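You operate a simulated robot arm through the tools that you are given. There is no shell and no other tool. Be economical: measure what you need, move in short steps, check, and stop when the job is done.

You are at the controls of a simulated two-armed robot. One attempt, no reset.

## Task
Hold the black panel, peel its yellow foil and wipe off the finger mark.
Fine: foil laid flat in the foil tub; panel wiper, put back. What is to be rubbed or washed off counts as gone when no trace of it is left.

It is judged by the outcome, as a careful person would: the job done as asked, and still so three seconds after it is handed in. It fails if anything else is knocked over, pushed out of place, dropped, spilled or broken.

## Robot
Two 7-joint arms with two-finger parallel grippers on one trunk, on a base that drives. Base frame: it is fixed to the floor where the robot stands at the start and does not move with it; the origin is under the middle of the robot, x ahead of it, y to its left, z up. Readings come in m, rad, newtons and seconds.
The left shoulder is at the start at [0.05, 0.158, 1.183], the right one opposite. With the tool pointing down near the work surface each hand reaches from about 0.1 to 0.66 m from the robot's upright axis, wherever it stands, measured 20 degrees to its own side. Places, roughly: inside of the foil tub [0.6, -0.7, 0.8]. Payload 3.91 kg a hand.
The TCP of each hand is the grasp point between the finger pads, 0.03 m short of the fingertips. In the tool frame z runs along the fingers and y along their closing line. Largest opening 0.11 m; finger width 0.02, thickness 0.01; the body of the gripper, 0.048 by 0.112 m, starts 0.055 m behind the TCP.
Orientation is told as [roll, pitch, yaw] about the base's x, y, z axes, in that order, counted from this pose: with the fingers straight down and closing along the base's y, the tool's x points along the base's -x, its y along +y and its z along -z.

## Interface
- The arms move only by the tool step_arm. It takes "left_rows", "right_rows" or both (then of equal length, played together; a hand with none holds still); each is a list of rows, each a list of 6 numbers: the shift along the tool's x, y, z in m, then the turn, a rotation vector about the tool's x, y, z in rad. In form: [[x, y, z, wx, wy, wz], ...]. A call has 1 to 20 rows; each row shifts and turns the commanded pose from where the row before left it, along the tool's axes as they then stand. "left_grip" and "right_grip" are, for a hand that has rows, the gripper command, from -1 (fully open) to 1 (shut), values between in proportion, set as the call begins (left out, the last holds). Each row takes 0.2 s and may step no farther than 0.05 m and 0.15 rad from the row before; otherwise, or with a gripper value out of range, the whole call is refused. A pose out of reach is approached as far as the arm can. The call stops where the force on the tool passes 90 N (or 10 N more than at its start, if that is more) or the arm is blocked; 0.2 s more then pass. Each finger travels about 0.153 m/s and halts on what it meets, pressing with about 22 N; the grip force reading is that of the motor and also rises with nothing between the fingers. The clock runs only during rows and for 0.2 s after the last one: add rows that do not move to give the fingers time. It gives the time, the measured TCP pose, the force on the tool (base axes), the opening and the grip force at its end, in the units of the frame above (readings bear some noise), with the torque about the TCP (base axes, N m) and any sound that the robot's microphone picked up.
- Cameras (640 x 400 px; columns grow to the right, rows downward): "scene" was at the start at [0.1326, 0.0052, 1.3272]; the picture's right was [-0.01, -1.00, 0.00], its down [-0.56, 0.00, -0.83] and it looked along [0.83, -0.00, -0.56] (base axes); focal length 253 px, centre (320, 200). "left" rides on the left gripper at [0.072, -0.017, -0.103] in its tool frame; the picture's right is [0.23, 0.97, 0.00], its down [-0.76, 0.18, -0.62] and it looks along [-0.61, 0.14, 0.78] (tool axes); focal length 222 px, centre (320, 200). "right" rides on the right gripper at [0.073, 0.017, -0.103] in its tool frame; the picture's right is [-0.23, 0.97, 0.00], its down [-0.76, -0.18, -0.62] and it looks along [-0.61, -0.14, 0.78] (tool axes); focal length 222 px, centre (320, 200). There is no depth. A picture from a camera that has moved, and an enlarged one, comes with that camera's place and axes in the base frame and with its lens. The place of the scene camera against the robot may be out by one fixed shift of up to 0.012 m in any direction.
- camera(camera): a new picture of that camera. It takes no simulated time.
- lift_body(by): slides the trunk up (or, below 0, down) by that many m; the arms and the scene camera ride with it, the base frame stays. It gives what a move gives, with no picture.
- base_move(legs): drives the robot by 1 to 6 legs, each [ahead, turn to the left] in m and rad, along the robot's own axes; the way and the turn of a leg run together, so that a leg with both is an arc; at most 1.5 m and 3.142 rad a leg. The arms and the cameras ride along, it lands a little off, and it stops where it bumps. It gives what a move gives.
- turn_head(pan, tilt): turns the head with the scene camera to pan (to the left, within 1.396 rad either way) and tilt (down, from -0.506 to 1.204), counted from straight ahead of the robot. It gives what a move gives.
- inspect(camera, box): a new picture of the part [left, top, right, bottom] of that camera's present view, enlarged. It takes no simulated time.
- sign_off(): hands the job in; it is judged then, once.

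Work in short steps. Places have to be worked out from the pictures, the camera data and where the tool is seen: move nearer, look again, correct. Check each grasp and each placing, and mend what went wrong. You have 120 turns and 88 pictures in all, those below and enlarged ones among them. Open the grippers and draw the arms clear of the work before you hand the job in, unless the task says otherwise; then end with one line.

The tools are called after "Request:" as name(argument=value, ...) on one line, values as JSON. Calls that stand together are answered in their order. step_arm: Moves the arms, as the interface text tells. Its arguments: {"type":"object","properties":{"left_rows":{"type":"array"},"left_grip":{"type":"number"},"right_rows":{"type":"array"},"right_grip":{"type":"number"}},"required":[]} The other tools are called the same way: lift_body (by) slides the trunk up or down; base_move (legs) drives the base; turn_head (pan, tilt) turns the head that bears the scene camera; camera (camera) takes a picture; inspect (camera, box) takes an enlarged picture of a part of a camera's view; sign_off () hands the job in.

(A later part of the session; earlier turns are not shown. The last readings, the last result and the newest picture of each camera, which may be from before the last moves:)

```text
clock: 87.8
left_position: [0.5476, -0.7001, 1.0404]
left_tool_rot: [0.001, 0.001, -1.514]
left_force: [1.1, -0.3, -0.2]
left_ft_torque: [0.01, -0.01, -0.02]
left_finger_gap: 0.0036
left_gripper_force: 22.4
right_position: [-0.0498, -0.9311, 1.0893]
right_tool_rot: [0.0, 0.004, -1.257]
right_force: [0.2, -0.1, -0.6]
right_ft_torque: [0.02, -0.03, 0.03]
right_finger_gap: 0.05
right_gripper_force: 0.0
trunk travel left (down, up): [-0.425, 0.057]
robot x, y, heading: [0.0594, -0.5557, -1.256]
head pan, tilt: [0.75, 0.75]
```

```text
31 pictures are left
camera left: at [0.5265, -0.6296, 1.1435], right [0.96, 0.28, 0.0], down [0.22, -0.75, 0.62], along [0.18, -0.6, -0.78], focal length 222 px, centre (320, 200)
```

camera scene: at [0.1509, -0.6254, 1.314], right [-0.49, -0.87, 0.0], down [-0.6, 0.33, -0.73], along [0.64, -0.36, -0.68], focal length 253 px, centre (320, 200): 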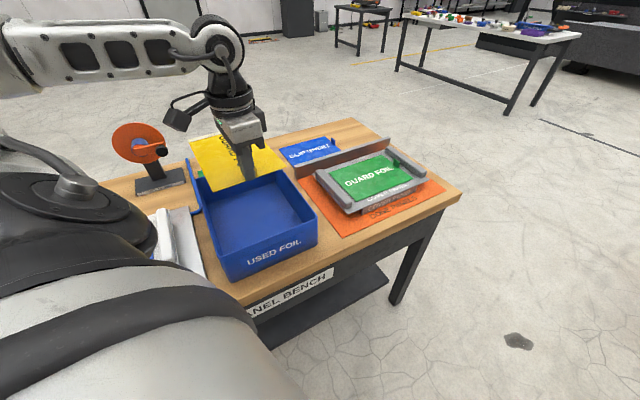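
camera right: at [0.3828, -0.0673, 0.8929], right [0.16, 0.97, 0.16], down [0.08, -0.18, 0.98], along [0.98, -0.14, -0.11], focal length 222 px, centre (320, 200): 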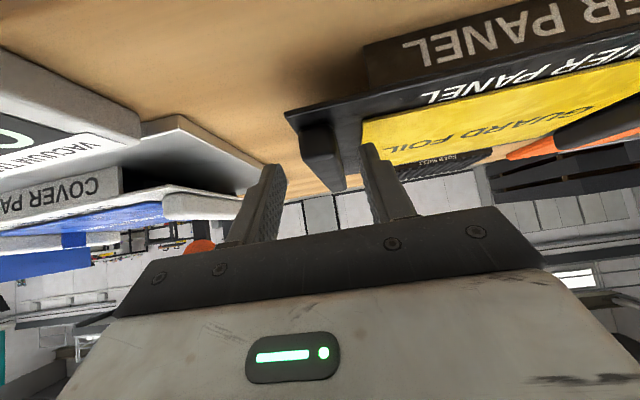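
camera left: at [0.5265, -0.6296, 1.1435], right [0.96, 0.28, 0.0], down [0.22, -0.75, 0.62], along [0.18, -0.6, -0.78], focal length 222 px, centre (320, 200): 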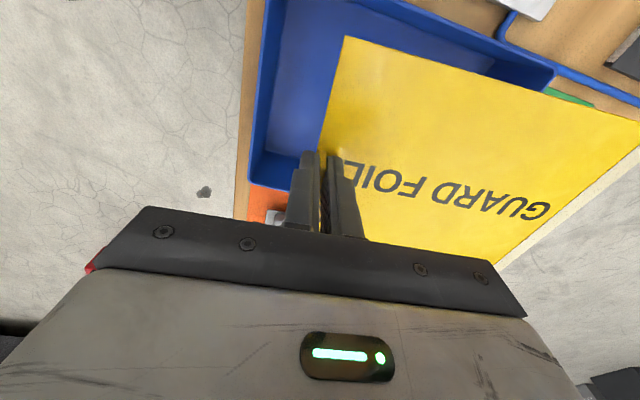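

Estimates: foil spans x 0.54–0.75, y -0.625…-0.77; tub centre about (0.64, -0.71). Shift slightly (+8 mm x, -10 mm y) and lower to z 0.92.

Request:
step_arm(left_rows=[[-0.0105, 0.0074, 0, 0, 0, 0], [0, 0, 0.03, 0, 0, 0], [0, 0, 0.03, 0, 0, 0], [0, 0, 0.03, 0, 0, 0], [0, 0, 0.03, 0, 0, 0], [0, 0, 0, 0, 0, 0]])

Request:
inspect(camera="scene", box=[160, 80, 340, 290])

Request:
camera(camera="left")

```text
clock: 89.2
left_position: [0.558, -0.71, 0.9205]
left_tool_rot: [0.002, -0.003, -1.514]
left_force: [-0.6, 0.6, 2.8]
left_ft_torque: [-0.13, -0.47, -0.05]
left_finger_gap: 0.0044
left_gripper_force: 22.4
right_position: [-0.0516, -0.9313, 1.0889]
right_tool_rot: [0.0, 0.002, -1.255]
right_force: [0.4, -1.0, 0.4]
right_ft_torque: [-0.01, -0.02, -0.05]
right_finger_gap: 0.0499
right_gripper_force: 0.1
trunk travel left (down, up): [-0.425, 0.057]
robot x, y, heading: [0.0593, -0.5509, -1.257]
head pan, tilt: [0.75, 0.75]
```

```text
1.90 times, centred on (250, 185) of scene
camera zoom: at [0.1507, -0.6253, 1.3141], right [-0.49, -0.87, 0.0], down [-0.6, 0.33, -0.73], along [0.64, -0.35, -0.68], focal length 482 px, centre (453, 229)
```

zoom: 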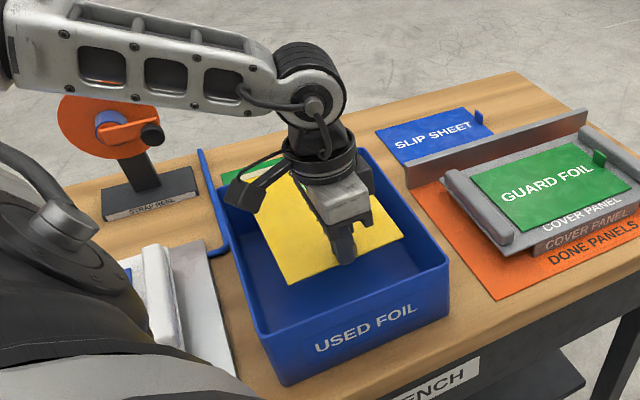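

```text
29 pictures are left
camera left: at [0.5355, -0.6403, 1.0234], right [0.96, 0.28, 0.0], down [0.22, -0.75, 0.62], along [0.18, -0.6, -0.78], focal length 222 px, centre (320, 200)
```

left: 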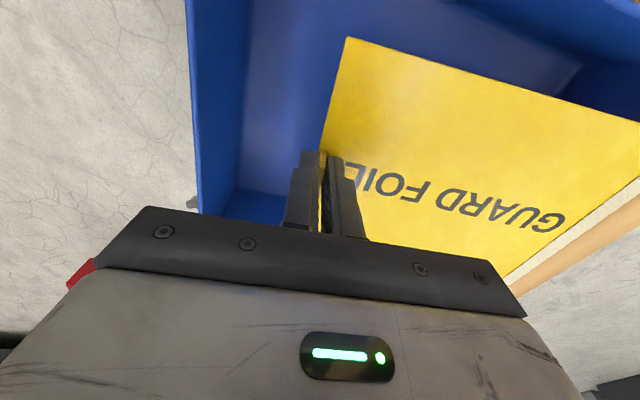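

A small contact (2.8 N, lever about 0.2 m ahead): the foil's far edge is probably on the tub's far rim. Raise, shift back 2.2 cm in x and slightly to +y, and lower again.

Request:
step_arm(left_rows=[[0, 0, -0.025, 0, 0, 0], [0.005, -0.022, 0, 0, 0, 0.04], [0, 0, 0, 0, 0, 0], [0, 0, 0.02, 0, 0, 0], [0, 0, 0.015, 0, 0, 0], [0, 0, 0, 0, 0, 0]])

Request:
inspect(camera="scene", box=[160, 80, 340, 290])

```text
clock: 90.5
left_position: [0.5361, -0.7074, 0.9101]
left_tool_rot: [0.002, -0.002, -1.553]
left_force: [-0.6, 0.0, -0.2]
left_ft_torque: [0.0, 0.05, -0.03]
left_finger_gap: 0.0036
left_gripper_force: 22.5
right_position: [-0.05, -0.932, 1.089]
right_tool_rot: [0.0, 0.001, -1.257]
right_force: [0.5, -0.2, -0.5]
right_ft_torque: [-0.02, 0.01, 0.03]
right_finger_gap: 0.05
right_gripper_force: 0.0
trunk travel left (down, up): [-0.425, 0.057]
robot x, y, heading: [0.0629, -0.5551, -1.257]
head pan, tilt: [0.75, 0.75]
```

```text
1.90 times, centred on (250, 185) of scene
camera zoom: at [0.1509, -0.6253, 1.314], right [-0.49, -0.87, 0.0], down [-0.6, 0.33, -0.73], along [0.64, -0.35, -0.68], focal length 482 px, centre (453, 229)
```

zoom: 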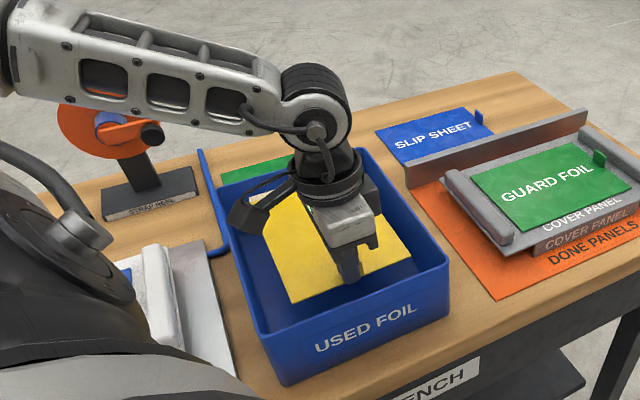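

Free now and inside the rim. Lower in small steps toward the floor.

Request:
step_arm(left_rows=[[0, 0, 0.015, 0, 0, 0], [0, 0, 0.015, 0, 0, 0], [0, 0, 0.015, 0, 0, 0], [0, 0, 0.015, 0, 0, 0], [0, 0, 0, 0, 0, 0]])

Request:
camera(camera="left")

```text
clock: 91.8
left_position: [0.5339, -0.7076, 0.851]
left_tool_rot: [0.002, -0.002, -1.553]
left_force: [0.3, 0.3, -0.2]
left_ft_torque: [0.0, 0.01, 0.01]
left_finger_gap: 0.0035
left_gripper_force: 22.3
right_position: [-0.0502, -0.9331, 1.0887]
right_tool_rot: [-0.001, 0.002, -1.255]
right_force: [0.3, 0.2, 0.2]
right_ft_torque: [0.0, -0.02, -0.01]
right_finger_gap: 0.0503
right_gripper_force: 0.1
trunk travel left (down, up): [-0.425, 0.057]
robot x, y, heading: [0.0592, -0.5535, -1.255]
head pan, tilt: [0.75, 0.75]
```

```text
27 pictures are left
camera left: at [0.516, -0.6362, 0.9543], right [0.97, 0.24, 0.0], down [0.19, -0.76, 0.62], along [0.15, -0.61, -0.78], focal length 222 px, centre (320, 200)
```

left: 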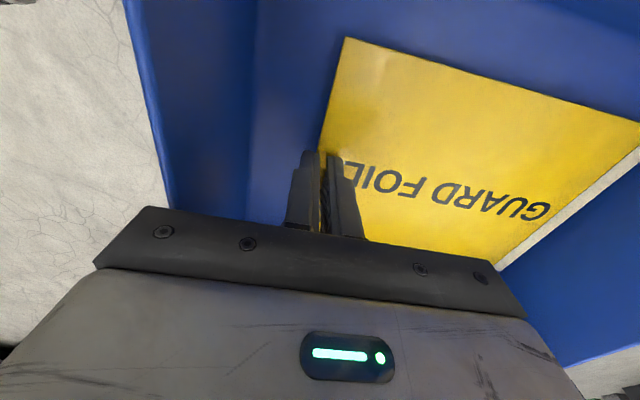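

Room on all sides. Continue down until light contact.

Request:
step_arm(left_rows=[[0, 0, 0.005, 0, 0, 0], [0, 0, 0.005, 0, 0, 0], [0, 0, 0.004, 0, 0, 0], [0, 0, 0, 0, 0, 0]])

```text
clock: 92.8
left_position: [0.5358, -0.7079, 0.8464]
left_tool_rot: [0.012, -0.012, -1.557]
left_force: [-7.2, 17.4, 45.5]
left_ft_torque: [0.22, 2.24, -0.85]
left_finger_gap: 0.004
left_gripper_force: 22.1
right_position: [-0.052, -0.9283, 1.0901]
right_tool_rot: [0.003, -0.001, -1.255]
right_force: [0.7, -0.2, -0.8]
right_ft_torque: [-0.01, 0.0, -0.01]
right_finger_gap: 0.0501
right_gripper_force: 0.0
trunk travel left (down, up): [-0.425, 0.057]
robot x, y, heading: [0.0604, -0.5547, -1.254]
head pan, tilt: [0.75, 0.75]
stopped in row 4 (left hand): the force on the tool passed its limit at 92 N (the readings are from after the stop); the commanded pose is now the measured one
```

The gripper body's rear touched the near rim (lever -5 cm). Raise 1 cm, and shift 1.2 cm forward before trying gently again.

Request:
step_arm(left_rows=[[0, 0, -0.01, 0, 0, 0], [0, 0.012, 0, 0, 0, 0], [0, 0, 0, 0, 0, 0], [0, 0, 0.004, 0, 0, 0], [0, 0, 0.002, 0, 0, 0], [0, 0, 0, 0, 0, 0]])

Request:
inspect(camera="scene", box=[160, 80, 340, 290])

```text
clock: 94.2
left_position: [0.5502, -0.7083, 0.8464]
left_tool_rot: [0.007, -0.009, -1.555]
left_force: [-8.1, 3.3, 1.6]
left_ft_torque: [-0.07, -0.13, -0.08]
left_finger_gap: 0.0037
left_gripper_force: 21.7
right_position: [-0.0516, -0.9313, 1.0895]
right_tool_rot: [0.0, 0.003, -1.256]
right_force: [-0.2, 0.6, 0.0]
right_ft_torque: [-0.03, 0.01, -0.01]
right_finger_gap: 0.0501
right_gripper_force: 0.1
trunk travel left (down, up): [-0.425, 0.057]
robot x, y, heading: [0.0627, -0.5537, -1.254]
head pan, tilt: [0.75, 0.75]
```

```text
1.90 times, centred on (250, 185) of scene
camera zoom: at [0.1502, -0.6247, 1.3141], right [-0.48, -0.87, 0.0], down [-0.6, 0.33, -0.73], along [0.64, -0.35, -0.68], focal length 482 px, centre (453, 229)
```

zoom: 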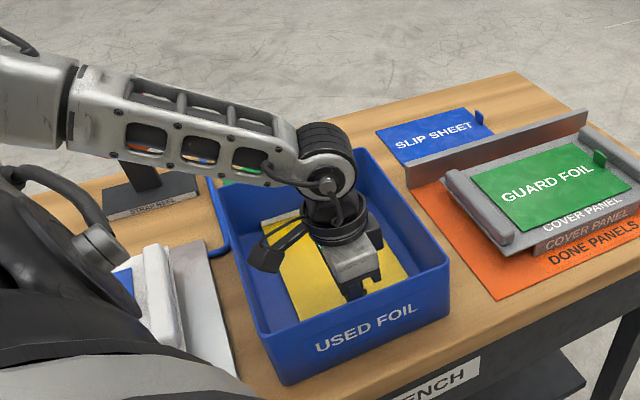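

The far end of the foil now presses on the far wall (-8 N in x). Back off 6 mm and lower very gently.

Request:
step_arm(left_rows=[[0, 0, -0.004, 0, 0, 0], [0, -0.007, 0, 0, 0, 0], [0, 0, 0, 0, 0, 0], [0, 0, 0.003, 0, 0, 0], [0, 0, 0.002, 0, 0, 0], [0, 0, 0.002, 0, 0, 0], [0, 0, 0, 0, 0, 0]])

```text
clock: 95.8
left_position: [0.5423, -0.7087, 0.8424]
left_tool_rot: [0.008, -0.009, -1.552]
left_force: [-0.4, 0.4, 0.4]
left_ft_torque: [-0.03, 0.0, -0.03]
left_finger_gap: 0.0036
left_gripper_force: 21.9
right_position: [-0.0508, -0.9315, 1.0897]
right_tool_rot: [-0.002, 0.001, -1.256]
right_force: [0.0, -0.7, -0.5]
right_ft_torque: [-0.02, 0.01, -0.02]
right_finger_gap: 0.05
right_gripper_force: 0.0
trunk travel left (down, up): [-0.425, 0.057]
robot x, y, heading: [0.0605, -0.5529, -1.258]
head pan, tilt: [0.75, 0.75]
```

No forces at all now. Continue down in 2 mm steps.

Request:
step_arm(left_rows=[[0, 0, 0.002, 0, 0, 0], [0, 0, 0.002, 0, 0, 0], [0, 0, 0.002, 0, 0, 0], [0, 0, 0, 0, 0, 0]])

Request:
step_arm(left_rows=[[0, 0, 0.002, 0, 0, 0], [0, 0, 0.002, 0, 0, 0], [0, 0, 0, 0, 0, 0]])

```text
clock: 96.8
left_position: [0.5434, -0.7097, 0.8385]
left_tool_rot: [0.012, -0.012, -1.551]
left_force: [0.1, 1.1, 21.1]
left_ft_torque: [0.02, 0.07, -0.02]
left_finger_gap: 0.0036
left_gripper_force: 22.3
right_position: [-0.0511, -0.9295, 1.0888]
right_tool_rot: [0.002, 0.001, -1.255]
right_force: [-0.1, 0.1, -0.4]
right_ft_torque: [0.0, 0.02, -0.01]
right_finger_gap: 0.0497
right_gripper_force: 0.0
trunk travel left (down, up): [-0.425, 0.057]
robot x, y, heading: [0.0616, -0.5516, -1.261]
head pan, tilt: [0.75, 0.75]
```

```text
clock: 97.6
left_position: [0.5423, -0.7102, 0.8368]
left_tool_rot: [0.019, -0.018, -1.553]
left_force: [3.0, 6.7, 52.6]
left_ft_torque: [0.66, 0.13, -0.05]
left_finger_gap: 0.0037
left_gripper_force: 22.2
right_position: [-0.0529, -0.929, 1.0897]
right_tool_rot: [0.003, 0.0, -1.258]
right_force: [0.4, 0.0, -0.1]
right_ft_torque: [-0.03, 0.01, -0.01]
right_finger_gap: 0.0502
right_gripper_force: 0.1
trunk travel left (down, up): [-0.425, 0.057]
robot x, y, heading: [0.0625, -0.5531, -1.257]
head pan, tilt: [0.75, 0.75]
```

Contact straight under the fingertips: the foil is on the tub floor. Ease up 4 mm and open the fingers moderately.

Request:
step_arm(left_rows=[[0, 0, -0.003, 0, 0, 0], [0, 0, 0, 0, 0, 0]])

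Request:
step_arm(left_rows=[[0, 0, 0, 0, 0, 0], [0, 0, 0, 0, 0, 0], [0, 0, -0.01, 0, 0, 0], [0, 0, -0.03, 0, 0, 0], [0, 0, -0.04, 0, 0, 0], [0, 0, -0.04, 0, 0, 0], [0, 0, -0.04, 0, 0, 0], [0, 0, 0, 0, 0, 0]], left_grip=0.6)

Request:
inspect(camera="scene", box=[160, 80, 340, 290])

Request:
camera(camera="left")

```text
clock: 98.2
left_position: [0.5431, -0.7117, 0.8376]
left_tool_rot: [0.012, -0.016, -1.552]
left_force: [3.7, 0.4, 32.5]
left_ft_torque: [-0.09, -0.01, 0.05]
left_finger_gap: 0.0036
left_gripper_force: 22.1
right_position: [-0.0529, -0.932, 1.0884]
right_tool_rot: [0.002, 0.001, -1.255]
right_force: [1.0, -0.4, 0.1]
right_ft_torque: [-0.01, 0.0, 0.0]
right_finger_gap: 0.05
right_gripper_force: 0.1
trunk travel left (down, up): [-0.425, 0.057]
robot x, y, heading: [0.0624, -0.5512, -1.252]
head pan, tilt: [0.75, 0.75]
```

```text
clock: 100.0
left_position: [0.543, -0.7088, 0.995]
left_tool_rot: [0.009, -0.01, -1.553]
left_force: [0.5, -0.5, -1.0]
left_ft_torque: [-0.05, -0.03, 0.03]
left_finger_gap: 0.0217
left_gripper_force: 0.1
right_position: [-0.0506, -0.931, 1.0882]
right_tool_rot: [0.001, 0.001, -1.258]
right_force: [-1.3, 0.2, 0.4]
right_ft_torque: [-0.02, -0.01, 0.0]
right_finger_gap: 0.0501
right_gripper_force: 0.0
trunk travel left (down, up): [-0.425, 0.057]
robot x, y, heading: [0.0631, -0.5565, -1.252]
head pan, tilt: [0.75, 0.75]
```

```text
1.90 times, centred on (250, 185) of scene
camera zoom: at [0.1513, -0.6251, 1.314], right [-0.48, -0.87, 0.0], down [-0.6, 0.33, -0.73], along [0.64, -0.35, -0.68], focal length 482 px, centre (453, 229)
```

zoom: 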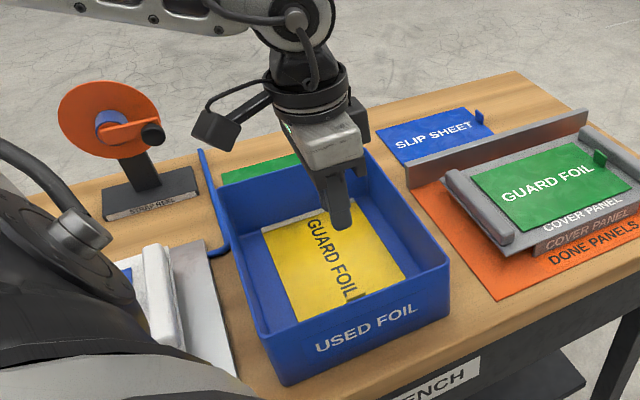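

```text
24 pictures are left
camera left: at [0.5235, -0.6373, 1.0981], right [0.97, 0.24, 0.01], down [0.18, -0.75, 0.63], along [0.16, -0.61, -0.78], focal length 222 px, centre (320, 200)
```

left: 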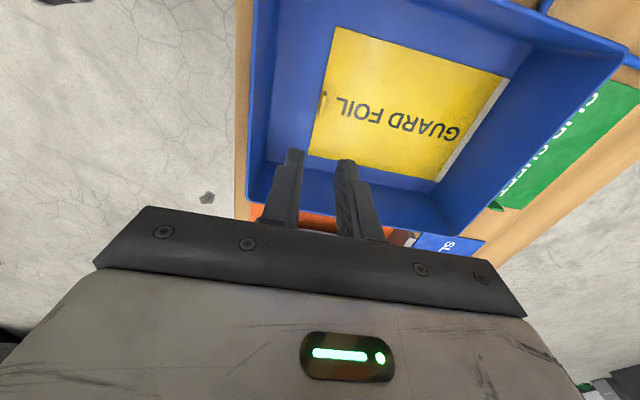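

The foil lies flat in the used-foil tub. Raise the hand, straighten its wrist, and drive back to the panel position.

Request:
step_arm(left_rows=[[0, 0, -0.03, 0, 0, 0], [0, 0, -0.03, 0, 0, 0], [-0.03, -0.02, 0, 0, 0, -0.1], [-0.03, -0.02, 0, 0, 0, -0.1], [-0.03, -0.02, 0, 0, 0, -0.1], [0, 0, 0, 0, 0, 0]])

Request:
base_move(legs=[[0, -0.1], [-0.568, 0], [0, 1.355], [0.13, 0]])

Request:
turn_head(pan=0.1, tilt=0.75)

Request:
camera(camera="scene")

```text
clock: 101.4
left_position: [0.4917, -0.805, 1.0563]
left_tool_rot: [0.008, -0.011, -1.25]
left_force: [-0.1, 0.6, -1.0]
left_ft_torque: [0.01, -0.01, -0.03]
left_finger_gap: 0.022
left_gripper_force: 0.1
right_position: [-0.0494, -0.9319, 1.0895]
right_tool_rot: [-0.001, 0.001, -1.258]
right_force: [0.6, -0.2, -1.0]
right_ft_torque: [0.02, -0.01, -0.03]
right_finger_gap: 0.0498
right_gripper_force: 0.0
trunk travel left (down, up): [-0.425, 0.057]
robot x, y, heading: [0.0612, -0.5547, -1.263]
head pan, tilt: [0.75, 0.75]
```

```text
clock: 109.3
left_position: [0.4437, 0.3309, 1.0564]
left_tool_rot: [0.007, -0.011, 0.001]
left_force: [0.6, 0.4, -0.5]
left_ft_torque: [0.01, 0.03, 0.02]
left_finger_gap: 0.0218
left_gripper_force: 0.1
right_position: [0.3958, -0.2224, 1.0884]
right_tool_rot: [0.001, 0.002, -0.001]
right_force: [-0.1, -0.9, -0.8]
right_ft_torque: [-0.03, 0.02, 0.0]
right_finger_gap: 0.0503
right_gripper_force: 0.1
trunk travel left (down, up): [-0.425, 0.057]
robot x, y, heading: [0.0686, -0.0005, 0.005]
head pan, tilt: [0.75, 0.75]
```

```text
clock: 110.4
left_position: [0.4431, 0.332, 1.0556]
left_tool_rot: [0.007, -0.012, 0.001]
left_force: [0.1, 0.2, 0.1]
left_ft_torque: [-0.02, 0.01, -0.01]
left_finger_gap: 0.0221
left_gripper_force: 0.1
right_position: [0.3941, -0.2235, 1.0881]
right_tool_rot: [-0.001, 0.0, 0.0]
right_force: [0.2, -0.2, 0.6]
right_ft_torque: [-0.01, 0.02, -0.02]
right_finger_gap: 0.0499
right_gripper_force: 0.2
trunk travel left (down, up): [-0.425, 0.057]
robot x, y, heading: [0.0703, 0.0025, -0.002]
head pan, tilt: [0.099, 0.75]
```

```text
23 pictures are left
camera scene: at [0.1962, 0.0152, 1.314], right [0.1, -0.99, 0.0], down [-0.68, -0.07, -0.73], along [0.73, 0.07, -0.68], focal length 253 px, centre (320, 200)
```

scene: 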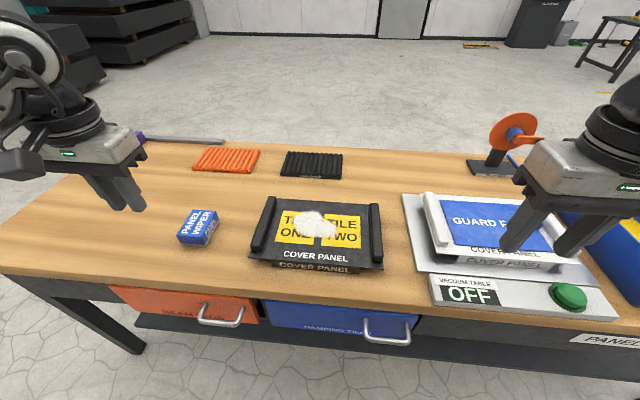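

Back in place; foil and everything undisturbed. Move the right hand toward the rail hold pose (pitching), and the left hand above the wiper.

Request:
step_arm(right_rows=[[-0.03, 0, 0.02, 0, 0, 0], [-0.03, 0, 0.035, 0, 0, 0], [-0.03, 0, 0.035, 0, 0, 0], [-0.022, 0, 0.04, 0, 0, 0], [0, 0, 0, 0, -0.134, 0], [0, 0, 0, 0, -0.134, 0], [0, 0, 0, 0, -0.134, 0], [0, 0, 0, 0, -0.134, 0], [0, 0, 0, 0, -0.132, 0], [0, 0, 0, 0, -0.132, 0], [0, 0, 0, 0, 0, 0]], right_grip=0.09, left_rows=[[-0.025, 0.004, 0, 0.007, 0.011, 0], [-0.025, 0.004, 0.01, 0, 0, 0], [-0.025, 0.004, 0.02, 0, 0, 0], [-0.025, 0.004, 0.02, 0, 0, 0], [0, 0, 0, 0, 0, 0], [0, 0, 0, 0, 0, 0], [0, 0, 0, 0, 0, 0], [0, 0, 0, 0, 0, 0], [0, 0, 0, 0, 0, 0], [0, 0, 0, 0, 0, 0], [0, 0, 0, 0, 0, 0]], left_grip=-0.45)

Request:
camera(camera="left")

Request:
inspect(camera="scene", box=[160, 180, 260, 260])

```text
clock: 112.8
left_position: [0.5416, 0.3473, 1.0067]
left_tool_rot: [-0.001, 0.002, 0.003]
left_force: [0.4, 0.0, 0.8]
left_ft_torque: [-0.01, 0.0, 0.05]
left_finger_gap: 0.0795
left_gripper_force: 0.1
right_position: [0.5069, -0.2232, 0.9593]
right_tool_rot: [0.001, -0.798, -0.002]
right_force: [-0.5, -1.1, 0.1]
right_ft_torque: [-0.02, -0.01, -0.01]
right_finger_gap: 0.0501
right_gripper_force: 0.2
trunk travel left (down, up): [-0.425, 0.057]
robot x, y, heading: [0.0668, 0.0024, -0.002]
head pan, tilt: [0.099, 0.75]
```

```text
22 pictures are left
camera left: at [0.4694, 0.3295, 1.1101], right [-0.23, 0.97, 0.0], down [0.76, 0.18, 0.62], along [0.61, 0.14, -0.78], focal length 222 px, centre (320, 200)
```

left: 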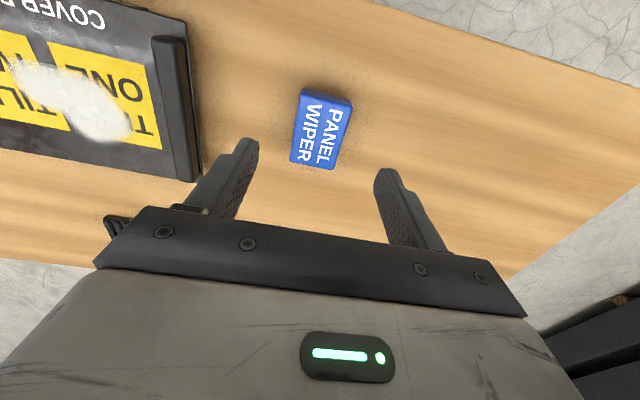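

```text
5.00 times, centred on (210, 220) of scene
camera zoom: at [0.1963, 0.0151, 1.314], right [0.1, -1.0, 0.0], down [-0.68, -0.07, -0.73], along [0.73, 0.07, -0.68], focal length 1265 px, centre (870, 100)
```

zoom: 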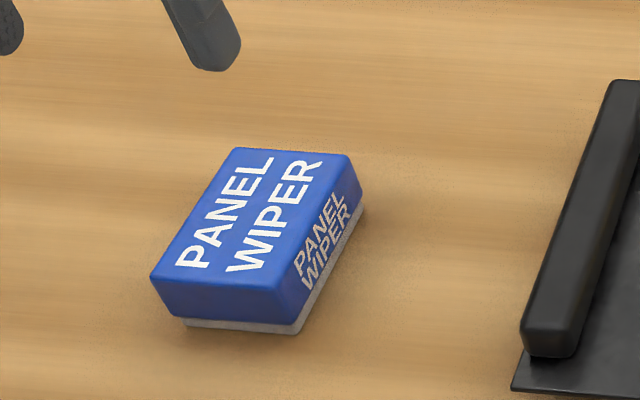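

Wiper measured at centre (0.577, 0.353), about 0.08 × 0.058 m, aligned with the axes. Right: slide over the rail and descend; left: descend over the wiper.

Request:
step_arm(right_rows=[[0, 0.035, 0, 0, 0, 0], [0, 0.035, 0, 0, 0, 0], [0, 0.035, 0, 0, 0, 0], [0, 0.034, 0, 0, 0, 0], [0, 0, 0, 0, 0, 0], [0.0215, 0, 0.0209, 0, 0, 0], [0.0215, 0, 0.0209, 0, 0, 0], [0.0215, 0, 0.0209, 0, 0, 0], [0, 0, 0, 0, 0, 0]], left_rows=[[-0.018, 0.003, 0, 0, 0, 0], [-0.017, 0.003, 0, 0, 0, 0], [0, 0, 0.03, 0, 0, 0], [0, 0, 0.03, 0, 0, 0], [0, 0, 0.03, 0, 0, 0], [0, 0, 0.03, 0, 0, 0], [0, 0, 0, 0, 0, 0], [0, 0, 0, 0, 0, 0], [0, 0, 0, 0, 0, 0]])

Request:
camera(camera="left")

Request:
camera(camera="scene")

```text
clock: 114.8
left_position: [0.5778, 0.3554, 0.8864]
left_tool_rot: [-0.001, 0.0, 0.002]
left_force: [-0.6, 0.6, -0.5]
left_ft_torque: [-0.02, -0.02, 0.0]
left_finger_gap: 0.0797
left_gripper_force: 0.0
right_position: [0.5075, -0.0848, 0.8691]
right_tool_rot: [-0.001, -0.798, -0.001]
right_force: [-0.8, 0.4, 0.6]
right_ft_torque: [0.01, 0.0, -0.01]
right_finger_gap: 0.0501
right_gripper_force: 0.0
trunk travel left (down, up): [-0.425, 0.057]
robot x, y, heading: [0.0723, 0.0014, -0.003]
head pan, tilt: [0.099, 0.75]
```

```text
20 pictures are left
camera left: at [0.5035, 0.336, 0.9904], right [-0.23, 0.97, 0.0], down [0.76, 0.18, 0.62], along [0.61, 0.14, -0.78], focal length 222 px, centre (320, 200)
```

left: 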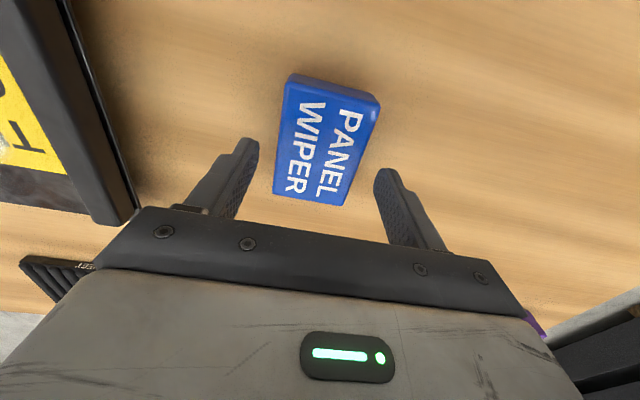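

```text
19 pictures are left
camera scene: at [0.1962, 0.015, 1.314], right [0.1, -1.0, 0.0], down [-0.68, -0.07, -0.73], along [0.73, 0.07, -0.68], focal length 253 px, centre (320, 200)
```

scene: 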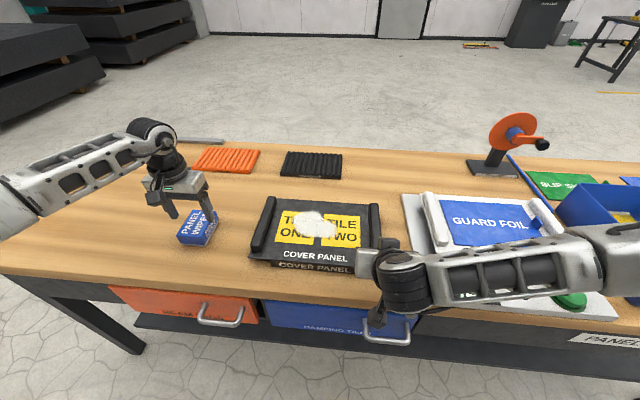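

Right fingers straddle the rail: close. Left: shift slightly to the wiper's centre and descend to z 0.855.

Request:
step_arm(right_rows=[[0, 0, 0, 0, 0, 0], [0, 0, 0, 0, 0, 0], [0, 0, 0, 0, 0, 0], [0, 0, 0, 0, 0, 0]], right_grip=1, left_rows=[[0.006, -0.003, 0.01, 0, 0, 0], [0, 0, 0.012, 0, 0, 0], [0, 0, 0.009, 0, 0, 0], [0, 0, 0, 0, 0, 0]])

Request:
inspect(camera="scene", box=[130, 170, 250, 260])

```text
clock: 115.8
left_position: [0.5706, 0.3507, 0.8554]
left_tool_rot: [0.001, 0.001, 0.002]
left_force: [-0.5, -0.5, -0.3]
left_ft_torque: [-0.01, 0.01, -0.01]
left_finger_gap: 0.0797
left_gripper_force: 0.0
right_position: [0.506, -0.0846, 0.869]
right_tool_rot: [0.0, -0.798, -0.001]
right_force: [0.6, 0.3, 0.1]
right_ft_torque: [0.01, -0.17, -0.06]
right_finger_gap: 0.024
right_gripper_force: 22.0
trunk travel left (down, up): [-0.425, 0.057]
robot x, y, heading: [0.0704, -0.0012, 0.0]
head pan, tilt: [0.099, 0.75]
```

```text
4.44 times, centred on (190, 215) of scene
camera zoom: at [0.1964, 0.0151, 1.314], right [0.1, -1.0, 0.0], down [-0.68, -0.07, -0.73], along [0.73, 0.07, -0.68], focal length 1124 px, centre (898, 133)
```

zoom: 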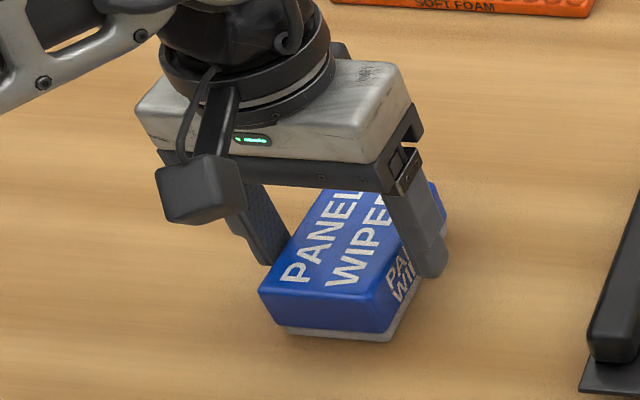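

Fingers sit about two-thirds down the wiper's sides. Close on it and lift slightly.

Request:
step_arm(left_rows=[[0, 0, 0, 0, 0, 0], [0, 0, 0, 0, 0, 0], [0, 0, 0, 0, 0, 0]], left_grip=1)

Request:
step_arm(left_rows=[[0, 0, -0.02, 0, 0, 0], [0, 0, -0.03, 0, 0, 0], [0, 0, -0.035, 0, 0, 0], [0, 0, 0, 0, 0, 0]])

Request:
inspect(camera="scene", box=[130, 140, 390, 280])

```text
clock: 116.6
left_position: [0.5708, 0.3501, 0.856]
left_tool_rot: [0.001, 0.0, 0.002]
left_force: [-0.4, 0.4, 1.2]
left_ft_torque: [-0.08, 0.02, 0.02]
left_finger_gap: 0.0635
left_gripper_force: 22.0
right_position: [0.5067, -0.085, 0.8686]
right_tool_rot: [0.0, -0.798, -0.001]
right_force: [-0.3, 0.3, -0.1]
right_ft_torque: [0.04, -0.08, 0.01]
right_finger_gap: 0.0239
right_gripper_force: 22.3
trunk travel left (down, up): [-0.425, 0.057]
robot x, y, heading: [0.0697, -0.001, 0.004]
head pan, tilt: [0.099, 0.75]
```

```text
clock: 117.6
left_position: [0.5716, 0.3513, 0.9419]
left_tool_rot: [0.0, -0.001, 0.001]
left_force: [0.5, 0.1, -1.2]
left_ft_torque: [0.03, 0.01, 0.0]
left_finger_gap: 0.0635
left_gripper_force: 21.9
right_position: [0.5055, -0.0851, 0.8693]
right_tool_rot: [-0.002, -0.798, 0.001]
right_force: [-0.8, -0.6, 0.3]
right_ft_torque: [0.03, -0.12, 0.03]
right_finger_gap: 0.0239
right_gripper_force: 22.1
trunk travel left (down, up): [-0.425, 0.057]
robot x, y, heading: [0.0704, 0.0008, 0.001]
head pan, tilt: [0.099, 0.75]
```

```text
2.46 times, centred on (260, 210) of scene
camera zoom: at [0.1964, 0.0151, 1.314], right [0.1, -1.0, 0.0], down [-0.68, -0.07, -0.73], along [0.73, 0.07, -0.68], focal length 623 px, centre (468, 175)
```

zoom: 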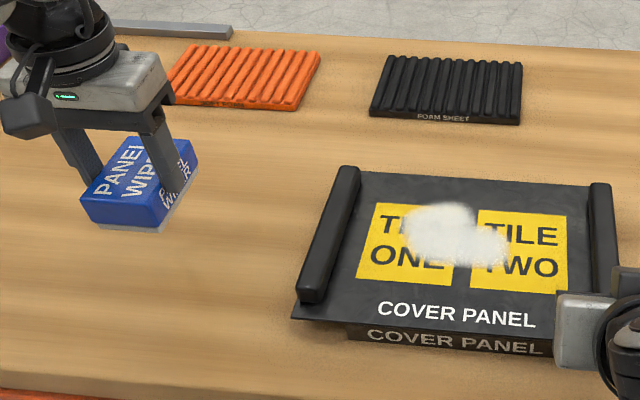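

Wiper held; its table rest pose is TCP (0.571, 0.350, 0.856). Carry it over the panel to (0.605, 0.12), then lower toward contact (expected TCP z ≈ 0.89).

Request:
step_arm(left_rows=[[-0.007, -0.046, 0, 0, 0, 0], [-0.007, -0.046, 0, 0, 0, 0], [-0.007, -0.046, 0, 0, 0, 0], [-0.007, -0.046, 0, 0, 0, 0], [-0.006, -0.047, 0, 0, 0, 0], [0, 0, 0.02, 0, 0, 0], [0, 0, 0.015, 0, 0, 0], [0, 0, 0.008, 0, 0, 0], [0, 0, 0, 0, 0, 0]])

```text
clock: 119.6
left_position: [0.6065, 0.1199, 0.8992]
left_tool_rot: [0.001, 0.001, 0.002]
left_force: [0.2, -0.2, -1.1]
left_ft_torque: [0.03, -0.05, 0.0]
left_finger_gap: 0.0631
left_gripper_force: 22.2
right_position: [0.5059, -0.0827, 0.8699]
right_tool_rot: [0.001, -0.797, 0.001]
right_force: [0.2, 0.9, 0.2]
right_ft_torque: [0.01, 0.02, 0.0]
right_finger_gap: 0.0235
right_gripper_force: 22.2
trunk travel left (down, up): [-0.425, 0.057]
robot x, y, heading: [0.0716, -0.0027, -0.001]
head pan, tilt: [0.099, 0.75]
```

Not touching yet at z 0.899; go down in 2 mm steps.

Request:
step_arm(left_rows=[[0, 0, 0.002, 0, 0, 0], [0, 0, 0.002, 0, 0, 0], [0, 0, 0.002, 0, 0, 0], [0, 0, 0.002, 0, 0, 0], [0, 0, 0, 0, 0, 0]])

```text
clock: 120.8
left_position: [0.6066, 0.1206, 0.8905]
left_tool_rot: [-0.001, 0.001, 0.0]
left_force: [-0.7, 0.1, -0.6]
left_ft_torque: [0.0, 0.01, 0.02]
left_finger_gap: 0.0633
left_gripper_force: 21.6
right_position: [0.5075, -0.0838, 0.8695]
right_tool_rot: [0.001, -0.797, 0.0]
right_force: [0.9, 1.0, 0.2]
right_ft_torque: [0.01, -0.11, 0.01]
right_finger_gap: 0.0237
right_gripper_force: 21.8
trunk travel left (down, up): [-0.425, 0.057]
robot x, y, heading: [0.0727, 0.0026, 0.001]
head pan, tilt: [0.099, 0.75]
```

Request:
step_arm(left_rows=[[0, 0, 0.0015, 0, 0, 0], [0, 0, 0.0015, 0, 0, 0], [0, 0, 0.0015, 0, 0, 0], [0, 0, 0, 0, 0, 0]])

```text
clock: 121.8
left_position: [0.6056, 0.1202, 0.8862]
left_tool_rot: [-0.001, -0.002, 0.002]
left_force: [-1.0, 0.8, 1.8]
left_ft_torque: [-0.08, 0.01, -0.01]
left_finger_gap: 0.0633
left_gripper_force: 21.8
right_position: [0.5069, -0.0838, 0.8684]
right_tool_rot: [0.0, -0.798, 0.001]
right_force: [1.3, 1.1, -0.2]
right_ft_torque: [0.04, 0.04, -0.02]
right_finger_gap: 0.024
right_gripper_force: 22.0
trunk travel left (down, up): [-0.425, 0.057]
robot x, y, heading: [0.0675, -0.0023, 0.002]
head pan, tilt: [0.099, 0.75]
```

First contact at z ≈ 0.886. Press 2 mm more (~8–15 N), then stroke slowly toward -y.

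Request:
step_arm(left_rows=[[0, 0, 0.001, 0, 0, 0], [0, 0, 0.001, 0, 0, 0], [0, -0.012, 0, 0, 0, 0], [0, -0.012, 0, 0, 0, 0], [0, -0.012, 0, 0, 0, 0], [0, 0, 0, 0, 0, 0]])

```text
clock: 123.2
left_position: [0.606, 0.0848, 0.8849]
left_tool_rot: [-0.002, -0.004, 0.003]
left_force: [0.9, 5.9, 20.6]
left_ft_torque: [0.21, -0.06, 0.02]
left_finger_gap: 0.0632
left_gripper_force: 22.5
right_position: [0.5054, -0.0845, 0.8695]
right_tool_rot: [-0.002, -0.8, -0.001]
right_force: [0.2, -2.0, -4.8]
right_ft_torque: [-0.03, -0.08, -0.14]
right_finger_gap: 0.0236
right_gripper_force: 22.2
trunk travel left (down, up): [-0.425, 0.057]
robot x, y, heading: [0.0705, -0.0001, 0.005]
head pan, tilt: [0.099, 0.75]
```

About 20 N normal force, wiping well. Continue back-and-forth strokes over the mark.

Request:
step_arm(left_rows=[[0, -0.012, 0, 0, 0, 0], [0, -0.012, 0, 0, 0, 0], [0, -0.012, 0, 0, 0, 0], [0, -0.012, 0, 0, 0, 0], [0, -0.012, 0, 0, 0, 0], [0, -0.012, 0, 0, 0, 0], [-0.012, 0, 0, 0, 0, 0], [-0.012, 0, 0, 0, 0, 0], [-0.006, 0, 0, 0, 0, 0], [0, 0.013, 0, 0, 0, 0], [0, 0.013, 0, 0, 0, 0], [0, 0.013, 0, 0, 0, 0], [0, 0.013, 0, 0, 0, 0], [0, 0.013, 0, 0, 0, 0], [0, 0.013, 0, 0, 0, 0], [0, 0.013, 0, 0, 0, 0], [0, 0.012, 0, 0, 0, 0], [0, 0.01, 0, 0, 0, 0], [0, 0, 0, 0, 0, 0]])

Request:
inspect(camera="scene", box=[220, 150, 420, 280])

```text
clock: 127.2
left_position: [0.6346, 0.1261, 0.8836]
left_tool_rot: [0.0, 0.0, 0.003]
left_force: [0.2, -1.8, 4.8]
left_ft_torque: [-0.03, -0.14, 0.03]
left_finger_gap: 0.0635
left_gripper_force: 22.7
right_position: [0.5062, -0.0837, 0.8698]
right_tool_rot: [0.002, -0.8, 0.0]
right_force: [1.0, 2.7, -0.5]
right_ft_torque: [0.18, -0.3, 0.12]
right_finger_gap: 0.0237
right_gripper_force: 21.8
trunk travel left (down, up): [-0.425, 0.057]
robot x, y, heading: [0.0693, 0.006, 0.003]
head pan, tilt: [0.099, 0.75]
```

```text
3.08 times, centred on (320, 215) of scene
camera zoom: at [0.1961, 0.0151, 1.314], right [0.1, -1.0, 0.0], down [-0.68, -0.07, -0.73], along [0.73, 0.07, -0.68], focal length 778 px, centre (320, 154)
```

zoom: 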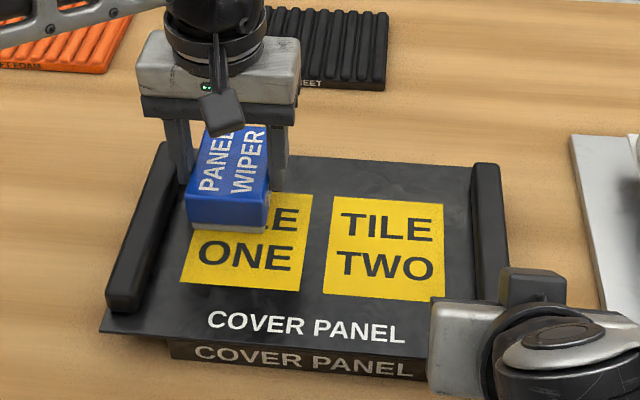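

The mark looks gone already; one more pass with slightly more pressure to be safe, then lift and check.

Request:
step_arm(left_rows=[[0, 0, 0.001, 0, 0, 0], [-0.004, -0.013, 0, 0, 0, 0], [-0.004, -0.013, 0, 0, 0, 0], [0, -0.013, 0, 0, 0, 0], [0, -0.013, 0, 0, 0, 0], [0, -0.013, 0, 0, 0, 0], [0, -0.013, 0, 0, 0, 0], [0, -0.013, 0, 0, 0, 0], [0, -0.013, 0, 0, 0, 0], [0.012, 0, 0, 0, 0, 0], [0.012, 0, 0, 0, 0, 0], [0.008, 0.013, 0, 0, 0, 0], [0, 0.013, 0, 0, 0, 0], [0, 0.013, 0, 0, 0, 0], [0, 0.013, 0, 0, 0, 0], [0, 0.013, 0, 0, 0, 0], [0, 0.013, 0, 0, 0, 0], [0, 0.013, 0, 0, 0, 0], [0, 0.012, 0, 0, 0, 0], [0, 0, 0, 0, 0, 0]])

Request:
step_arm(left_rows=[[0, 0, -0.02, 0, 0, 0], [0, 0, -0.02, 0, 0, 0], [0, 0, -0.02, 0, 0, 0], [0.006, 0.046, 0, 0, 0, 0], [0.006, 0.046, 0, 0, 0, 0], [0.006, 0.046, 0, 0, 0, 0], [0.006, 0.046, 0, 0, 0, 0], [0, 0, 0, 0, 0, 0]])

Request:
inspect(camera="scene", box=[240, 180, 400, 280])

```text
clock: 131.4
left_position: [0.6109, 0.1239, 0.8842]
left_tool_rot: [0.0, -0.004, 0.002]
left_force: [0.6, -3.2, 12.8]
left_ft_torque: [-0.26, 0.09, 0.09]
left_finger_gap: 0.0633
left_gripper_force: 21.6
right_position: [0.5065, -0.083, 0.8705]
right_tool_rot: [0.002, -0.8, -0.001]
right_force: [0.5, 3.2, -1.4]
right_ft_torque: [-0.01, 0.43, 0.1]
right_finger_gap: 0.0238
right_gripper_force: 21.9
trunk travel left (down, up): [-0.425, 0.057]
robot x, y, heading: [0.0691, -0.0021, -0.005]
head pan, tilt: [0.099, 0.75]
```

```text
clock: 133.2
left_position: [0.5865, 0.3074, 0.9419]
left_tool_rot: [0.0, -0.001, 0.001]
left_force: [-0.9, 0.4, -0.9]
left_ft_torque: [-0.05, 0.0, -0.01]
left_finger_gap: 0.0634
left_gripper_force: 23.1
right_position: [0.5059, -0.0832, 0.8685]
right_tool_rot: [-0.001, -0.796, 0.0]
right_force: [-0.9, -1.2, -0.1]
right_ft_torque: [0.02, -0.49, 0.05]
right_finger_gap: 0.0239
right_gripper_force: 22.0
trunk travel left (down, up): [-0.425, 0.057]
robot x, y, heading: [0.0675, 0.0041, 0.001]
head pan, tilt: [0.099, 0.75]
```

```text
4.00 times, centred on (320, 230) of scene
camera zoom: at [0.1962, 0.015, 1.314], right [0.1, -1.0, 0.0], down [-0.68, -0.07, -0.73], along [0.73, 0.07, -0.68], focal length 1012 px, centre (320, 80)
```

zoom: 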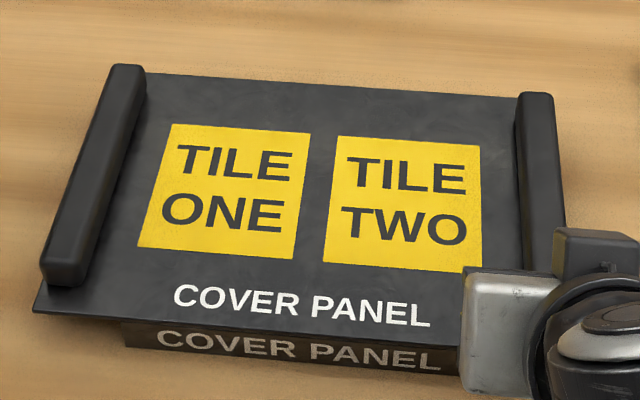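

The panel is clean. Put the wiper back at its original spot (TCP 0.571, 0.351, 0.856).

Request:
step_arm(left_rows=[[0.008, 0.022, 0, 0, 0, 0], [0.008, 0.022, 0, 0, 0, 0], [0, 0, 0, 0, 0, 0], [0, 0, 0.03, 0, 0, 0], [0, 0, 0.03, 0, 0, 0], [0, 0, 0.015, 0, 0, 0], [0, 0, 0.006, 0, 0, 0], [0, 0, 0, 0, 0, 0]])

Request:
step_arm(left_rows=[[0, 0, 0.002, 0, 0, 0], [0, 0, 0.0015, 0, 0, 0], [0, 0, 0, 0, 0, 0]])

```text
clock: 135.0
left_position: [0.5697, 0.3521, 0.8604]
left_tool_rot: [0.001, 0.001, 0.002]
left_force: [-0.1, 0.1, -0.9]
left_ft_torque: [-0.01, 0.04, 0.02]
left_finger_gap: 0.0633
left_gripper_force: 22.2
right_position: [0.507, -0.084, 0.8696]
right_tool_rot: [0.0, -0.798, 0.0]
right_force: [-0.9, -0.9, 2.4]
right_ft_torque: [0.01, 0.12, -0.03]
right_finger_gap: 0.024
right_gripper_force: 21.8
trunk travel left (down, up): [-0.425, 0.057]
robot x, y, heading: [0.069, 0.0009, 0.001]
head pan, tilt: [0.099, 0.75]
```

```text
clock: 135.8
left_position: [0.5716, 0.352, 0.8576]
left_tool_rot: [-0.003, 0.001, 0.002]
left_force: [0.2, -0.8, -1.1]
left_ft_torque: [-0.02, 0.0, 0.02]
left_finger_gap: 0.0634
left_gripper_force: 21.9
right_position: [0.5056, -0.0843, 0.8694]
right_tool_rot: [0.0, -0.798, 0.001]
right_force: [-1.9, 0.6, 3.3]
right_ft_torque: [0.02, 0.0, 0.0]
right_finger_gap: 0.0236
right_gripper_force: 22.4
trunk travel left (down, up): [-0.425, 0.057]
robot x, y, heading: [0.0701, 0.0003, 0.001]
head pan, tilt: [0.099, 0.75]
```

Not yet in contact; 1–2 mm more.

Request:
step_arm(left_rows=[[0, 0, 0.001, 0, 0, 0], [0, 0, 0.001, 0, 0, 0], [0, 0, 0.001, 0, 0, 0], [0, 0, 0, 0, 0, 0]])

```text
clock: 136.8
left_position: [0.57, 0.3517, 0.8543]
left_tool_rot: [0.0, 0.0, 0.001]
left_force: [0.5, 0.1, -1.3]
left_ft_torque: [0.0, 0.01, -0.03]
left_finger_gap: 0.0635
left_gripper_force: 22.2
right_position: [0.5064, -0.0839, 0.868]
right_tool_rot: [0.001, -0.796, 0.0]
right_force: [-1.2, 0.9, 2.0]
right_ft_torque: [0.0, -0.05, -0.01]
right_finger_gap: 0.0238
right_gripper_force: 22.1
trunk travel left (down, up): [-0.425, 0.057]
robot x, y, heading: [0.0681, 0.0016, 0.0]
head pan, tilt: [0.099, 0.75]
```

The wiper slid slightly up in the grip while pressing; continue down to contact.

Request:
step_arm(left_rows=[[0, 0, 0.001, 0, 0, 0], [0, 0, 0.001, 0, 0, 0], [0, 0, 0.001, 0, 0, 0], [0, 0, 0, 0, 0, 0]])

Request:
step_arm(left_rows=[[0, 0, 0.001, 0, 0, 0], [0, 0, 0.001, 0, 0, 0], [0, 0, 0, 0, 0, 0]])

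Request:
inspect(camera="scene", box=[130, 170, 250, 260])

```text
clock: 137.8
left_position: [0.5713, 0.3525, 0.8529]
left_tool_rot: [0.0, -0.002, 0.003]
left_force: [-0.9, 0.5, 10.0]
left_ft_torque: [0.07, 0.42, -0.05]
left_finger_gap: 0.0634
left_gripper_force: 21.5
right_position: [0.5061, -0.0839, 0.869]
right_tool_rot: [0.001, -0.797, 0.001]
right_force: [0.6, 1.0, 0.5]
right_ft_torque: [0.03, -0.19, 0.03]
right_finger_gap: 0.0238
right_gripper_force: 22.3
trunk travel left (down, up): [-0.425, 0.057]
robot x, y, heading: [0.0681, 0.0017, -0.003]
head pan, tilt: [0.099, 0.75]
```

```text
clock: 138.6
left_position: [0.5715, 0.3527, 0.8519]
left_tool_rot: [0.0, -0.005, 0.005]
left_force: [0.2, 3.6, 20.0]
left_ft_torque: [0.19, -0.06, 0.03]
left_finger_gap: 0.0634
left_gripper_force: 22.1
right_position: [0.5049, -0.0849, 0.87]
right_tool_rot: [0.0, -0.796, -0.001]
right_force: [-0.8, -0.3, -0.4]
right_ft_torque: [-0.03, 0.44, 0.11]
right_finger_gap: 0.0239
right_gripper_force: 22.1
trunk travel left (down, up): [-0.425, 0.057]
robot x, y, heading: [0.0656, 0.0011, 0.002]
head pan, tilt: [0.099, 0.75]
```

```text
4.44 times, centred on (190, 215) of scene
camera zoom: at [0.1947, 0.0141, 1.3143], right [0.1, -1.0, 0.0], down [-0.68, -0.07, -0.73], along [0.73, 0.07, -0.68], focal length 1124 px, centre (898, 133)
```

zoom: 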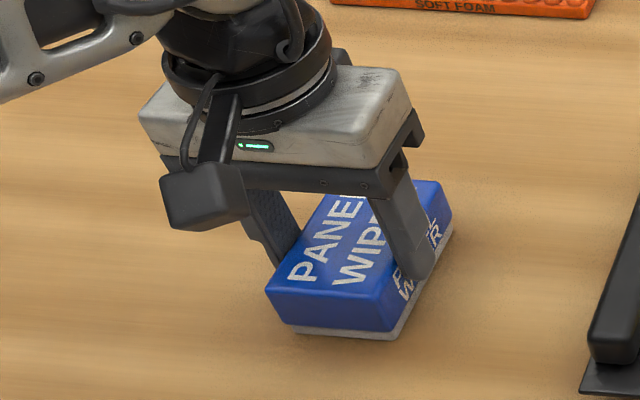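

The wiper rests flat on the bench at its spot. Relieve the pressure, open both hands, and lift clear.

Request:
step_arm(left_rows=[[0, 0, -0.0015, 0, 0, 0], [0, 0, 0, 0, 0, 0]])

Request:
step_arm(left_rows=[[0, 0, 0, 0, 0, 0], [0, 0, 0, 0, 0, 0], [0, 0, 0, 0, 0, 0], [0, 0, -0.03, 0, 0, 0], [0, 0, -0.04, 0, 0, 0], [0, 0, -0.04, 0, 0, 0], [0.03, 0, -0.04, 0, 0, 0], [0.03, 0, -0.03, 0, 0, 0], [0.03, 0, 0, 0, 0, 0], [0, 0, 0, 0, 0, 0], [0, 0, 0, 0, 0, 0], [0, 0, 0, 0, 0, 0]], left_grip=-0.45, right_rows=[[0, 0, 0, 0, 0, 0], [0, 0, 0, 0, 0, 0], [-0.0215, 0, -0.021, 0, 0, 0], [-0.0215, 0, -0.021, 0, 0, 0], [-0.0215, 0, -0.021, 0, 0, 0], [0, -0.03, 0, 0, 0.134, 0], [0, -0.03, 0, 0, 0.134, 0], [0, -0.03, 0, 0, 0.134, 0], [0, -0.03, 0, 0, 0.134, 0], [0, -0.02, 0, 0, 0.132, 0], [0, 0, 0, 0, 0.132, 0], [0, 0, 0, 0, 0, 0]], right_grip=0.09)

Request:
step_arm(right_rows=[[0.02, 0, -0.04, 0, 0, 0], [0.03, 0, -0.035, 0, 0, 0], [0.03, 0, -0.035, 0, 0, 0], [0.03, 0, -0.02, 0, 0, 0], [0, 0, 0, 0, 0, 0]], right_grip=-1)

Request:
camera(camera="scene")

Request:
inspect(camera="scene", box=[150, 170, 400, 280])

```text
clock: 139.2
left_position: [0.5705, 0.3519, 0.8521]
left_tool_rot: [-0.001, -0.001, 0.004]
left_force: [3.1, 3.2, 12.4]
left_ft_torque: [0.19, -0.58, 0.13]
left_finger_gap: 0.0634
left_gripper_force: 21.9
right_position: [0.5063, -0.0842, 0.8701]
right_tool_rot: [-0.001, -0.798, -0.002]
right_force: [-0.5, 0.5, 0.3]
right_ft_torque: [0.0, 0.15, 0.07]
right_finger_gap: 0.0239
right_gripper_force: 21.8
trunk travel left (down, up): [-0.425, 0.057]
robot x, y, heading: [0.0669, -0.0015, -0.005]
head pan, tilt: [0.099, 0.75]
```

```text
clock: 141.8
left_position: [0.4807, 0.3526, 1.0316]
left_tool_rot: [0.001, 0.001, 0.001]
left_force: [-0.3, 0.2, -0.1]
left_ft_torque: [-0.02, 0.01, -0.02]
left_finger_gap: 0.0797
left_gripper_force: 0.0
right_position: [0.5067, -0.224, 0.9593]
right_tool_rot: [-0.001, 0.004, -0.001]
right_force: [0.4, 0.0, -0.5]
right_ft_torque: [0.0, 0.02, -0.02]
right_finger_gap: 0.0501
right_gripper_force: 0.1
trunk travel left (down, up): [-0.425, 0.057]
robot x, y, heading: [0.068, 0.0001, 0.002]
head pan, tilt: [0.099, 0.75]
```

```text
clock: 143.0
left_position: [0.4822, 0.3528, 1.0313]
left_tool_rot: [-0.001, 0.0, 0.003]
left_force: [0.1, -0.5, -0.5]
left_ft_torque: [0.01, 0.01, -0.01]
left_finger_gap: 0.0798
left_gripper_force: 0.1
right_position: [0.3967, -0.2234, 1.0888]
right_tool_rot: [0.0, 0.001, -0.001]
right_force: [0.2, 0.0, -0.1]
right_ft_torque: [0.0, 0.0, -0.02]
right_finger_gap: 0.1101
right_gripper_force: 0.0
trunk travel left (down, up): [-0.425, 0.057]
robot x, y, heading: [0.0733, -0.0002, 0.002]
head pan, tilt: [0.099, 0.75]
```

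```text
13 pictures are left
camera scene: at [0.1964, 0.0151, 1.314], right [0.1, -1.0, 0.0], down [-0.68, -0.07, -0.73], along [0.73, 0.07, -0.68], focal length 253 px, centre (320, 200)
```

scene: 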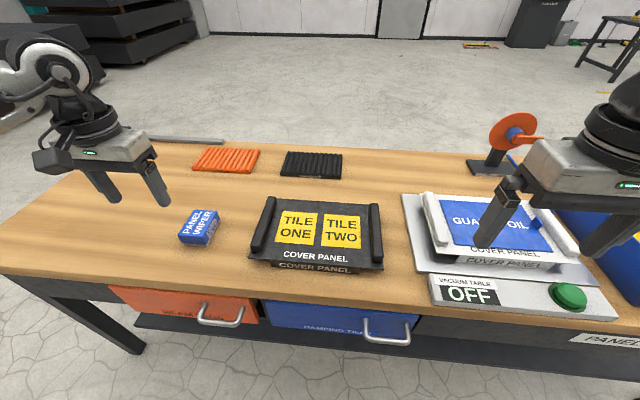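

```text
2.56 times, centred on (275, 225) of scene
camera zoom: at [0.1964, 0.0151, 1.314], right [0.1, -1.0, 0.0], down [-0.68, -0.07, -0.73], along [0.73, 0.07, -0.68], focal length 648 px, centre (435, 136)
```

zoom: 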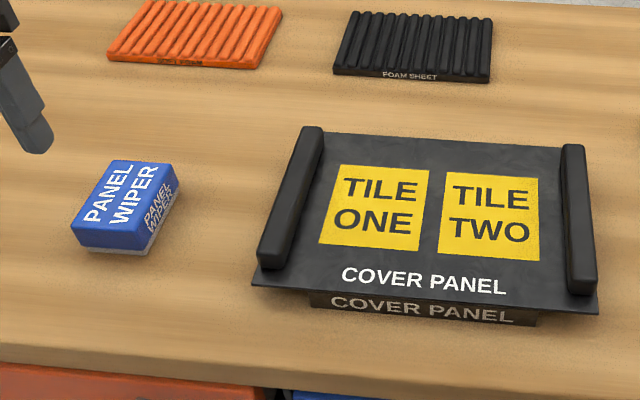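

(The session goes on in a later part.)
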